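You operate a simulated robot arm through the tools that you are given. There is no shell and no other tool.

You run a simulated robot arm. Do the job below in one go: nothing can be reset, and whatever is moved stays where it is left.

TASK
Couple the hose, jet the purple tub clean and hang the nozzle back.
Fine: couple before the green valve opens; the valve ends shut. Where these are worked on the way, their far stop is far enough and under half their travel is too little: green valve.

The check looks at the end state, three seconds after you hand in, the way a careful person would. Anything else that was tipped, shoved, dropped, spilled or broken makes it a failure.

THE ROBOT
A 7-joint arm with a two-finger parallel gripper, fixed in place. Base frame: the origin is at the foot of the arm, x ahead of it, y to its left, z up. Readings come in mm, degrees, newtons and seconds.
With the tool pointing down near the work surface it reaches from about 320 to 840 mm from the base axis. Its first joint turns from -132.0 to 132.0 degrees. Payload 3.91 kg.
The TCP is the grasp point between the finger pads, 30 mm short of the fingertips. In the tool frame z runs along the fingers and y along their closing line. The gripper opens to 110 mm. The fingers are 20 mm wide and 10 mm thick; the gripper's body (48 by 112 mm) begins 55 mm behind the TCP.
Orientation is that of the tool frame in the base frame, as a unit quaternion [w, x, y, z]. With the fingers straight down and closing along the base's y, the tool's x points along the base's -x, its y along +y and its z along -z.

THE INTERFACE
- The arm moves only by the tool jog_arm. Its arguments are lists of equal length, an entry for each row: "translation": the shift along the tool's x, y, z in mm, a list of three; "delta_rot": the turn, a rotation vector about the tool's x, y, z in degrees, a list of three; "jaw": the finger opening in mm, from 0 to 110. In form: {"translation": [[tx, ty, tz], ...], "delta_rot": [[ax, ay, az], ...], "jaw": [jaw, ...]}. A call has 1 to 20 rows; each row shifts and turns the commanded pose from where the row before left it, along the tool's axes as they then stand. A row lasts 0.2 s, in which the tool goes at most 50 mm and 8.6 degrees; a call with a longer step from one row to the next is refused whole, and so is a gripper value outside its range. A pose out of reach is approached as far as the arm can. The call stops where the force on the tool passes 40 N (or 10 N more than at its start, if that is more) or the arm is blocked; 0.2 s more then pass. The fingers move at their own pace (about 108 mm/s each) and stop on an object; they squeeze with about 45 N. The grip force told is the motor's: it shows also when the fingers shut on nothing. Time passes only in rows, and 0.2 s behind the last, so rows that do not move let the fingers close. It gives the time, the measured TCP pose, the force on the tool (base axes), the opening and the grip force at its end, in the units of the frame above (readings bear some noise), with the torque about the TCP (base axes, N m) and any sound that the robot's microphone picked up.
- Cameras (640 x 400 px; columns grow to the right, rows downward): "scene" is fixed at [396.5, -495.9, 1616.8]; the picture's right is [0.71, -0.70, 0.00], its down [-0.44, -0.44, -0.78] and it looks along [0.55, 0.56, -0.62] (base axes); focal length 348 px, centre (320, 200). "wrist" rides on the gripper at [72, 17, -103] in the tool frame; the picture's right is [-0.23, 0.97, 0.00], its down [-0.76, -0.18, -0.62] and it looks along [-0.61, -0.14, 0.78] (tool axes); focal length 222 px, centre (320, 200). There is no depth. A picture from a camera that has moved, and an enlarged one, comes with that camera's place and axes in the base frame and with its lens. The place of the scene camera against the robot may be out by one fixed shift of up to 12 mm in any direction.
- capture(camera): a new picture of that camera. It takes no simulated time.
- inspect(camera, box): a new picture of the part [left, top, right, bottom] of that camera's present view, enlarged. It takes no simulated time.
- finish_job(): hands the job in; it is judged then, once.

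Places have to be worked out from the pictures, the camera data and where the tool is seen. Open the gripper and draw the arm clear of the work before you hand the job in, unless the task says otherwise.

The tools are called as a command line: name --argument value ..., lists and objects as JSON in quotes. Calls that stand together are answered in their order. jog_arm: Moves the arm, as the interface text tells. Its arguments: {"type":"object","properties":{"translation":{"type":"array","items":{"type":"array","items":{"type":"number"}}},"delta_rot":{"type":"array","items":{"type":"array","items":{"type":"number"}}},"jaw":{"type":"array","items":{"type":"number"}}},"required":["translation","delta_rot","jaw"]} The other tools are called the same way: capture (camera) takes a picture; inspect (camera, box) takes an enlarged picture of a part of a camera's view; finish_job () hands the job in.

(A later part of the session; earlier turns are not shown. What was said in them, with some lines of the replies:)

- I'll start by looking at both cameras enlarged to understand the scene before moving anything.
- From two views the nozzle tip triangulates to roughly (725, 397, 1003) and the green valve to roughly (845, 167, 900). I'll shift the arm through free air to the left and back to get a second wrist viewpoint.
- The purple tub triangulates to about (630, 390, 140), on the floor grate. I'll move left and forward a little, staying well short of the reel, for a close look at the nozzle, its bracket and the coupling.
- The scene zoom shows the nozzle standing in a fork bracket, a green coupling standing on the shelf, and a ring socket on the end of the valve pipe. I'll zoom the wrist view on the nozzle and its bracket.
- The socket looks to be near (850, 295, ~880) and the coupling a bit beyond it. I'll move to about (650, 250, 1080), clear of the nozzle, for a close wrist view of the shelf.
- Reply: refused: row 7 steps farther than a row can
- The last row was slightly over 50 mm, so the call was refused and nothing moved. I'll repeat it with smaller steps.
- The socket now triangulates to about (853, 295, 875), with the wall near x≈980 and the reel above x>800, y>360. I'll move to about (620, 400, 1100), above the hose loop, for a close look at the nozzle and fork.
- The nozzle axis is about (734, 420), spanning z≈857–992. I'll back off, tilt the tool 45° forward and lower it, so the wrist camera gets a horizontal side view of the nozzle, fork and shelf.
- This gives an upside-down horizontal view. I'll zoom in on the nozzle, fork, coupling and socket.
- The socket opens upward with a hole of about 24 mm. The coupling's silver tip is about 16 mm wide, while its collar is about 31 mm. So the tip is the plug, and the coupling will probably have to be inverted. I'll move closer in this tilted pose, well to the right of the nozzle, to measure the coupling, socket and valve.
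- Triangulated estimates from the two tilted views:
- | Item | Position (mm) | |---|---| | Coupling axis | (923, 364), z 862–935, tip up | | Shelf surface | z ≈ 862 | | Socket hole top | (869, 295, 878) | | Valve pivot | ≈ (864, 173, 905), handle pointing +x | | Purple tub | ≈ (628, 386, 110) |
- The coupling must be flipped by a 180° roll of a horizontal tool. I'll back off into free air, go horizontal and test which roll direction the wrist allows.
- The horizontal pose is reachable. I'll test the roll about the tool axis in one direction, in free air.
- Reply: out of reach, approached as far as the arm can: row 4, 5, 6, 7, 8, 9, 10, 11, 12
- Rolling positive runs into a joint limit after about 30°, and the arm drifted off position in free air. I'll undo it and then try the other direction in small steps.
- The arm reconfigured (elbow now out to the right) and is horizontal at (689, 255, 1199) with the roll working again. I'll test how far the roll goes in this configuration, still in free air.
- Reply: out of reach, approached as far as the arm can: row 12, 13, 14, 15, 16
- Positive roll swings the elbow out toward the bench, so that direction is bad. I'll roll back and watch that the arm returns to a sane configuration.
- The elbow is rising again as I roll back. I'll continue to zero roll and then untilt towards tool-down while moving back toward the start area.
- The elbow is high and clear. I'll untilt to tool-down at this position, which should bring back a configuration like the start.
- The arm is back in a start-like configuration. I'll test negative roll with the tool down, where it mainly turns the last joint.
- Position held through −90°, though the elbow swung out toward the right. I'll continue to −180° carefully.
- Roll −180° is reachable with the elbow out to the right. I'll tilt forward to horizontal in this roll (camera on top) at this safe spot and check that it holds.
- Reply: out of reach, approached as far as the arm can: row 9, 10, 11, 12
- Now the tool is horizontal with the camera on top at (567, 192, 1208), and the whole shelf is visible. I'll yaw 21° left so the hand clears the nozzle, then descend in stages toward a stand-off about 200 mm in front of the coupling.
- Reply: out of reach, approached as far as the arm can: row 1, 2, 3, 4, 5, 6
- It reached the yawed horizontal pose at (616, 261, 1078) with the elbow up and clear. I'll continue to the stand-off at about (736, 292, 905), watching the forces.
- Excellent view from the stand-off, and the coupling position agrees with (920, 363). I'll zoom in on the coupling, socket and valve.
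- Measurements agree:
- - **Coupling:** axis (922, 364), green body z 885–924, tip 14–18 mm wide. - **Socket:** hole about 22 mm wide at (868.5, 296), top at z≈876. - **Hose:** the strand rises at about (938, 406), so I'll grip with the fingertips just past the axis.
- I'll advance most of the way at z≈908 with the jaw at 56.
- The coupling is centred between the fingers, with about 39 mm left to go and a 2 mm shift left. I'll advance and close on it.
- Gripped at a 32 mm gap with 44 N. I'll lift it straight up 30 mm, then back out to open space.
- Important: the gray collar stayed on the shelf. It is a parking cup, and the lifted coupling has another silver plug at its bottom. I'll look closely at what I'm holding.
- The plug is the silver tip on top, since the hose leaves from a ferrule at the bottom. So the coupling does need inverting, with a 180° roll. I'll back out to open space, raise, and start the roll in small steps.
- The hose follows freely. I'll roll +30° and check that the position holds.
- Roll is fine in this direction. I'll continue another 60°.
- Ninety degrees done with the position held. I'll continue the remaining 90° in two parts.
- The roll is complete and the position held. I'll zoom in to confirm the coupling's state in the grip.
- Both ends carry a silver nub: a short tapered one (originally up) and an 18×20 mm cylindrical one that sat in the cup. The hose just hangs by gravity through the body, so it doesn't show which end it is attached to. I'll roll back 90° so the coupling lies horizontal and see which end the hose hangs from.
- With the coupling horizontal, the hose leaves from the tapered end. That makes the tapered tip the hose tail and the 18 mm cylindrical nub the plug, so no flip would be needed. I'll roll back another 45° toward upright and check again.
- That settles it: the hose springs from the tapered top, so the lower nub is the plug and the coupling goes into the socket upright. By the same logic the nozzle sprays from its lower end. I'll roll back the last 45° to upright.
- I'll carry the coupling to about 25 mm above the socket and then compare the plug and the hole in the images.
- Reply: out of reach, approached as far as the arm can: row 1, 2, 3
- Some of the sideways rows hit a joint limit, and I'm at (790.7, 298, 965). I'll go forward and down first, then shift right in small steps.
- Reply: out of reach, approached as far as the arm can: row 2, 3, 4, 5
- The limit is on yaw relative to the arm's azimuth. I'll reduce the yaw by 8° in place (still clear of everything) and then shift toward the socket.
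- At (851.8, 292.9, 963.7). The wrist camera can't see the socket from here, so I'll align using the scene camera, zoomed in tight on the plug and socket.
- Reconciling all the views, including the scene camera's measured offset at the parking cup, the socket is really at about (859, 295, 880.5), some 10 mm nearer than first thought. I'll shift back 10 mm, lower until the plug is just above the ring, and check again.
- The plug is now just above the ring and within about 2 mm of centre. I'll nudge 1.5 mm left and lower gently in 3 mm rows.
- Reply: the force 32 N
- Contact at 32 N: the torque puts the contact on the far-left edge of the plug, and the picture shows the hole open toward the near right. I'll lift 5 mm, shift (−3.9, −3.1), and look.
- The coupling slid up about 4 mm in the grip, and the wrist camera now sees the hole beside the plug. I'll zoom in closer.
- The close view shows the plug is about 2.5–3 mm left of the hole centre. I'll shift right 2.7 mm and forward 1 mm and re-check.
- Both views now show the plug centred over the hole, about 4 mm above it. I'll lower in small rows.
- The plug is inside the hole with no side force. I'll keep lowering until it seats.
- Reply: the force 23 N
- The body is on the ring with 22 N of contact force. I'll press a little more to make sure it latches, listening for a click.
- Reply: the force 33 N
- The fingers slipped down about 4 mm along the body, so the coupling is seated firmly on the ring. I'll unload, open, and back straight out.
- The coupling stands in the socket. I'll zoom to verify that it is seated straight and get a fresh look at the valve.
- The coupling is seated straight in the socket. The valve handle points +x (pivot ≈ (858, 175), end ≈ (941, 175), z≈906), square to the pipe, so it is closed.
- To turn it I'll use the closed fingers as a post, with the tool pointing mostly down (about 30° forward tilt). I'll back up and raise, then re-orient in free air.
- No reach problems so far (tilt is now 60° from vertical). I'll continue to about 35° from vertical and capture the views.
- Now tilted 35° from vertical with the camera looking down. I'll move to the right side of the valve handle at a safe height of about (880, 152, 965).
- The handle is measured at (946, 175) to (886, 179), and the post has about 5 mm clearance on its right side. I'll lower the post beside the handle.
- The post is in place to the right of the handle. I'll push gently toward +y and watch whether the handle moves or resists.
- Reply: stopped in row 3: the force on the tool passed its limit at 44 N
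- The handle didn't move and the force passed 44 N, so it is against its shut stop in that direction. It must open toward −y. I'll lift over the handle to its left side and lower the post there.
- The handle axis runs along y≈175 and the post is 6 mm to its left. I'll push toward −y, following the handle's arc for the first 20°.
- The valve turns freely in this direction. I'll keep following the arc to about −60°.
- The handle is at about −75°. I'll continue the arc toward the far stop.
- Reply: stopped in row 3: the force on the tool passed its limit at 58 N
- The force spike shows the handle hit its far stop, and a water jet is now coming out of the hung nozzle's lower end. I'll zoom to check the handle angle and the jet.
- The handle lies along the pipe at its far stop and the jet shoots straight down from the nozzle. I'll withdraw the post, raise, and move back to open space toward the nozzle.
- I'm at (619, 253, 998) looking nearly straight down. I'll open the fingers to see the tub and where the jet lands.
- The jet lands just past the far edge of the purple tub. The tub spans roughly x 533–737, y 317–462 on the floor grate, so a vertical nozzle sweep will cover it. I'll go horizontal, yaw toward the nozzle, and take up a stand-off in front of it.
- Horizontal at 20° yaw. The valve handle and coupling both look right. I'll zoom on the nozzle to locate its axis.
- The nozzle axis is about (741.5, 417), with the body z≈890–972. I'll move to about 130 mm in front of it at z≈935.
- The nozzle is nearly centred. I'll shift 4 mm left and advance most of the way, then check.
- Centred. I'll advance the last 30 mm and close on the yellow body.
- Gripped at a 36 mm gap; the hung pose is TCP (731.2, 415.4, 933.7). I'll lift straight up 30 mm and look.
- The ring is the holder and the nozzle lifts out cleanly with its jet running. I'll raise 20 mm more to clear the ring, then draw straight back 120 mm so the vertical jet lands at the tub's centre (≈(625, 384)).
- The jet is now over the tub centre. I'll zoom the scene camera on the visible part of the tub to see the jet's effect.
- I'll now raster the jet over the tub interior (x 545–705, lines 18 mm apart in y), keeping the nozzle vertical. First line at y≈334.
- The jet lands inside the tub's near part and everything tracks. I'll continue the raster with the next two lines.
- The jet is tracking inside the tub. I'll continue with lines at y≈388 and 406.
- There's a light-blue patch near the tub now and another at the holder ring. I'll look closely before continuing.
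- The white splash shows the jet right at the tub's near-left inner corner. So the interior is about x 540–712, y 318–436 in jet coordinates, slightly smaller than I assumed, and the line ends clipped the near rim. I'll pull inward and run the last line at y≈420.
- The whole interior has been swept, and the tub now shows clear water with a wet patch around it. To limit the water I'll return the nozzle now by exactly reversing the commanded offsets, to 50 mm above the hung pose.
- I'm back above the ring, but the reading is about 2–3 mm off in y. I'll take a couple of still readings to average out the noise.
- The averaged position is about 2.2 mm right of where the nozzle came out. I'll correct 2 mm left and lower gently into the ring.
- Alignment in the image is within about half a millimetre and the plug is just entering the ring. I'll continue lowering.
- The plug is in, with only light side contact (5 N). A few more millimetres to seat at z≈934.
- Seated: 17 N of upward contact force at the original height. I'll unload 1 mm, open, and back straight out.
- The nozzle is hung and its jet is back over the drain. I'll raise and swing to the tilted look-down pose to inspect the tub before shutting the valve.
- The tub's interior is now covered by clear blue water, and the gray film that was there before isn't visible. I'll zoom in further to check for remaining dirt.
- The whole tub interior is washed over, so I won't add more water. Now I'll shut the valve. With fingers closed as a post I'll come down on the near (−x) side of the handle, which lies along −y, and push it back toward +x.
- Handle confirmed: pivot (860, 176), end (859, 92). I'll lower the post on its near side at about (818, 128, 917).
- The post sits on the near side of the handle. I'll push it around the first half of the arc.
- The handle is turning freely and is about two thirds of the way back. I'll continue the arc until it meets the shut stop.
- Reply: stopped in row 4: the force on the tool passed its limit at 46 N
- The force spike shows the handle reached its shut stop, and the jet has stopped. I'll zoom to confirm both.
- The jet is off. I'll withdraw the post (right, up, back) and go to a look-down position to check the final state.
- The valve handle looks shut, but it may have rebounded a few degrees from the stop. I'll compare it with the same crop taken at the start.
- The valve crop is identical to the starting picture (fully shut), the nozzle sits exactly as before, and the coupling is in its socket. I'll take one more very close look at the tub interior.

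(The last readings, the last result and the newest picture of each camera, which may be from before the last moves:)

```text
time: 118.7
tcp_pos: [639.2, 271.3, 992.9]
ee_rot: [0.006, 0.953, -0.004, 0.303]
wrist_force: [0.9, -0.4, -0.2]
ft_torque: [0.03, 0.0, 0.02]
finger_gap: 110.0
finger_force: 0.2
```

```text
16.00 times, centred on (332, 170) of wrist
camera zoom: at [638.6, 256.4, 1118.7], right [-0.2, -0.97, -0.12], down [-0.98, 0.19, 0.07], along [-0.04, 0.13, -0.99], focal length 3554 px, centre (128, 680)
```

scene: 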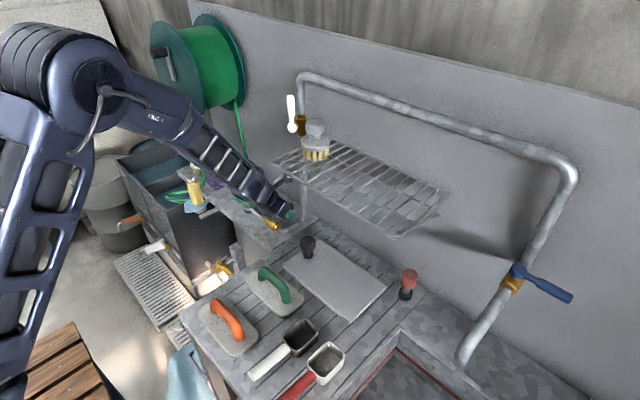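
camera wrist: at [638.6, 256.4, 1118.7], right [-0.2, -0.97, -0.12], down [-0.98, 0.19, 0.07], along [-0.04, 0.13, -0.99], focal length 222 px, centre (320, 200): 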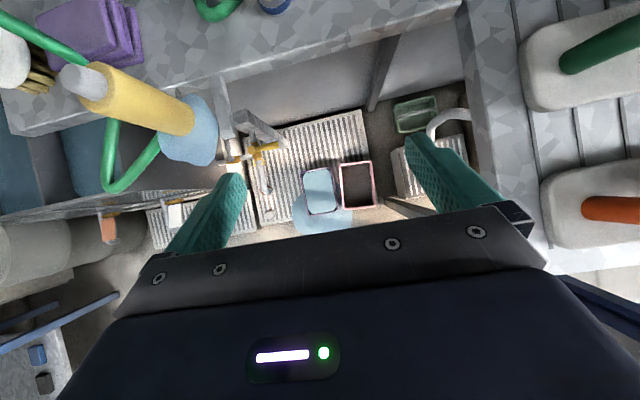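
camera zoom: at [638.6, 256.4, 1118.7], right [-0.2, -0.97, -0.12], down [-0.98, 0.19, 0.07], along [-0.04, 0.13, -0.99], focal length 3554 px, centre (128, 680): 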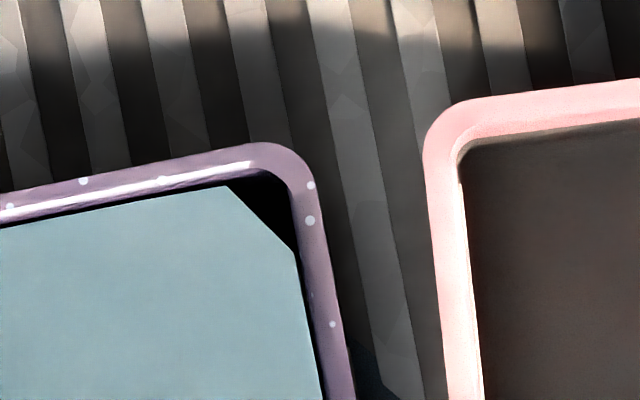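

The purple tub now shows wet highlights and droplets while the pink one stays matte, and no dirt shows around the edges. I'll wait a few seconds to see whether the water settles and reveals anything.

jog_arm --translation '[[0, 0, 0], [0, 0, 0], [0, 0, 0], [0, 0, 0], [0, 0, 0], [0, 0, 0], [0, 0, 0], [0, 0, 0], [0, 0, 0], [0, 0, 0], [0, 0, 0], [0, 0, 0], [0, 0, 0], [0, 0, 0], [0, 0, 0], [0, 0, 0], [0, 0, 0], [0, 0, 0], [0, 0, 0], [0, 0, 0]]' --delta_rot '[[0, 0, 0], [0, 0, 0], [0, 0, 0], [0, 0, 0], [0, 0, 0], [0, 0, 0], [0, 0, 0], [0, 0, 0], [0, 0, 0], [0, 0, 0], [0, 0, 0], [0, 0, 0], [0, 0, 0], [0, 0, 0], [0, 0, 0], [0, 0, 0], [0, 0, 0], [0, 0, 0], [0, 0, 0], [0, 0, 0]]' --jaw '[110, 110, 110, 110, 110, 110, 110, 110, 110, 110, 110, 110, 110, 110, 110, 110, 110, 110, 110, 110]'

inspect --camera "wrist" --box '[260, 120, 400, 230]'

inspect --camera "scene" --box '[130, 160, 230, 400]'

```text
time: 122.9
tcp_pos: [640.1, 272.0, 991.8]
ee_rot: [0.005, 0.953, -0.004, 0.303]
wrist_force: [0.0, -0.4, -0.1]
ft_torque: [-0.04, 0.02, -0.01]
finger_gap: 110.0
finger_force: 0.1
```

```text
3.64 times, centred on (330, 175) of wrist
camera zoom: at [638.6, 257.0, 1119.0], right [-0.2, -0.97, -0.12], down [-0.98, 0.19, 0.07], along [-0.04, 0.13, -0.99], focal length 808 px, centre (284, 291)
```

zoom: 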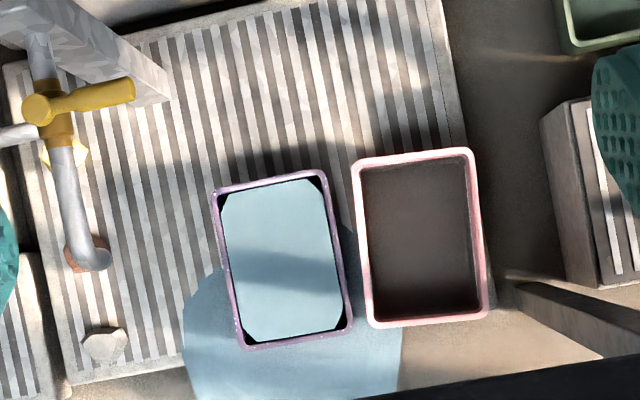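

```text
1.67 times, centred on (180, 280) of scene
camera zoom: at [396.5, -495.9, 1616.8], right [0.71, -0.7, 0.0], down [-0.44, -0.44, -0.78], along [0.55, 0.56, -0.62], focal length 579 px, centre (553, 67)
```

zoom: 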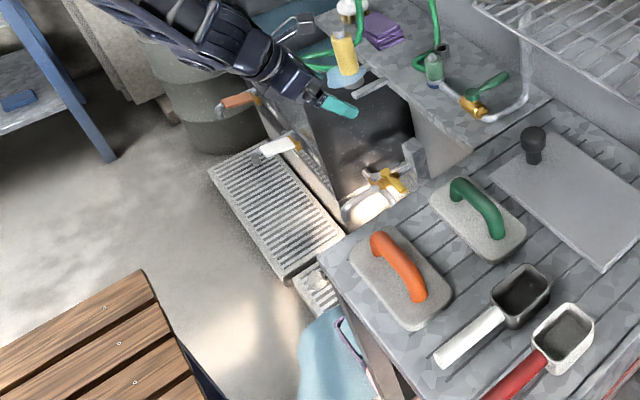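

Nothing changes further: the valve is shut, the nozzle hung, the coupling in place. I'll raise the open gripper and draw the arm clear of the work.

jog_arm --translation '[[25.9, 0, -36.8], [25.9, 0, -36.8], [25.9, 0, -36.8], [25.9, 0, -36.8], [-32, 0, -23], [-32, 0, -23], [-32, 0, -23]]' --delta_rot '[[0, 0, 0], [0, 0, 0], [0, 0, 0], [0, 0, 0], [0, 0, 0], [0, 0, 0], [0, 0, 0]]' --jaw '[110, 110, 110, 110, 110, 110, 110]'

capture --camera "scene"

capture --camera "wrist"

```text
time: 124.5
tcp_pos: [520.7, 272.6, 1173.7]
ee_rot: [0.006, 0.953, -0.003, 0.303]
wrist_force: [0.5, 0.2, 0.8]
ft_torque: [0.0, -0.02, 0.0]
finger_gap: 109.8
finger_force: 0.0
```

```text
taken
```

scene: 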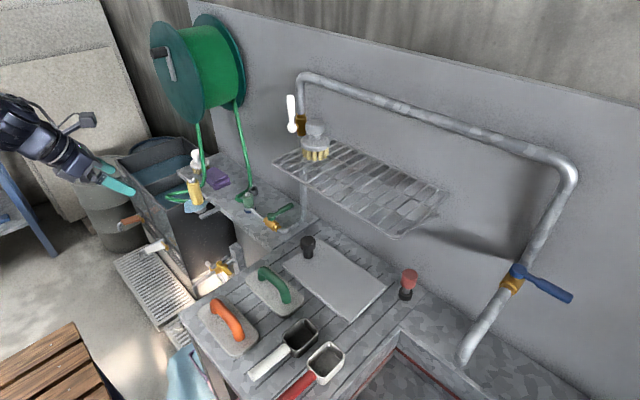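

```text
taken
camera wrist: at [519.2, 257.9, 1301.1], right [-0.2, -0.97, -0.12], down [-0.98, 0.19, 0.07], along [-0.04, 0.13, -0.99], focal length 222 px, centre (320, 200)
```

wrist: 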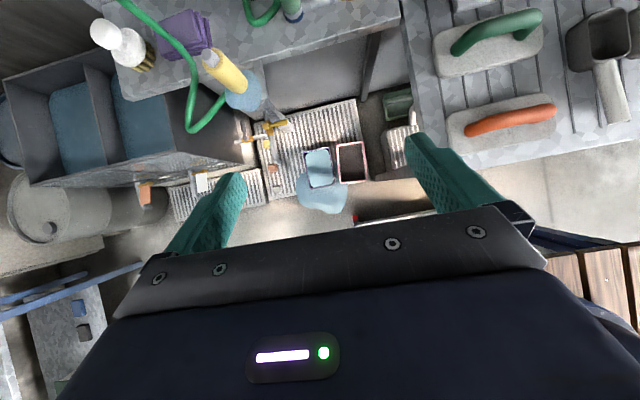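

End state:

- The coupling is in its socket.
- The green valve is back on its shut stop and the jet is off.
- The nozzle hangs in its ring as before.
- The purple tub has been jetted over its whole interior.
- The other items are where they were, and the open gripper is clear of the work.

The tub is full of water, so I could not see its floor to confirm it is clean. There is a wet patch on the floor beside the tub and a film of water on the holder ring. I'm handing the job in.

finish_job

```text
The job is handed in.
```

I've handed the job in. The hose is coupled, the purple tub is jetted and the nozzle is back in its ring, but I couldn't confirm that the tub's floor is clean.

- **Coupling:** it stands seated in the socket on the valve pipe. I coupled it before I opened the valve.
- **Green valve:** I opened it to its far stop for the jetting, then pushed it back to its shut stop. The handle matches the starting picture and the jet is off.
- **Purple tub:** I swept the jet over its whole interior, about 13 seconds in all. It ended full of water, which hides the floor. I saw no dirt around the edges.
- **Nozzle:** it sits in its holder ring just as it did at the start.
- **Water outside the tub:** there is a wet patch on the floor beside it, partly from the jet clipping the near rim. There is also a film of water on the holder ring, because the jet was running while I took the nozzle out and put it back.

I saw nothing else moved or tipped, and the gripper is open and clear of the work.
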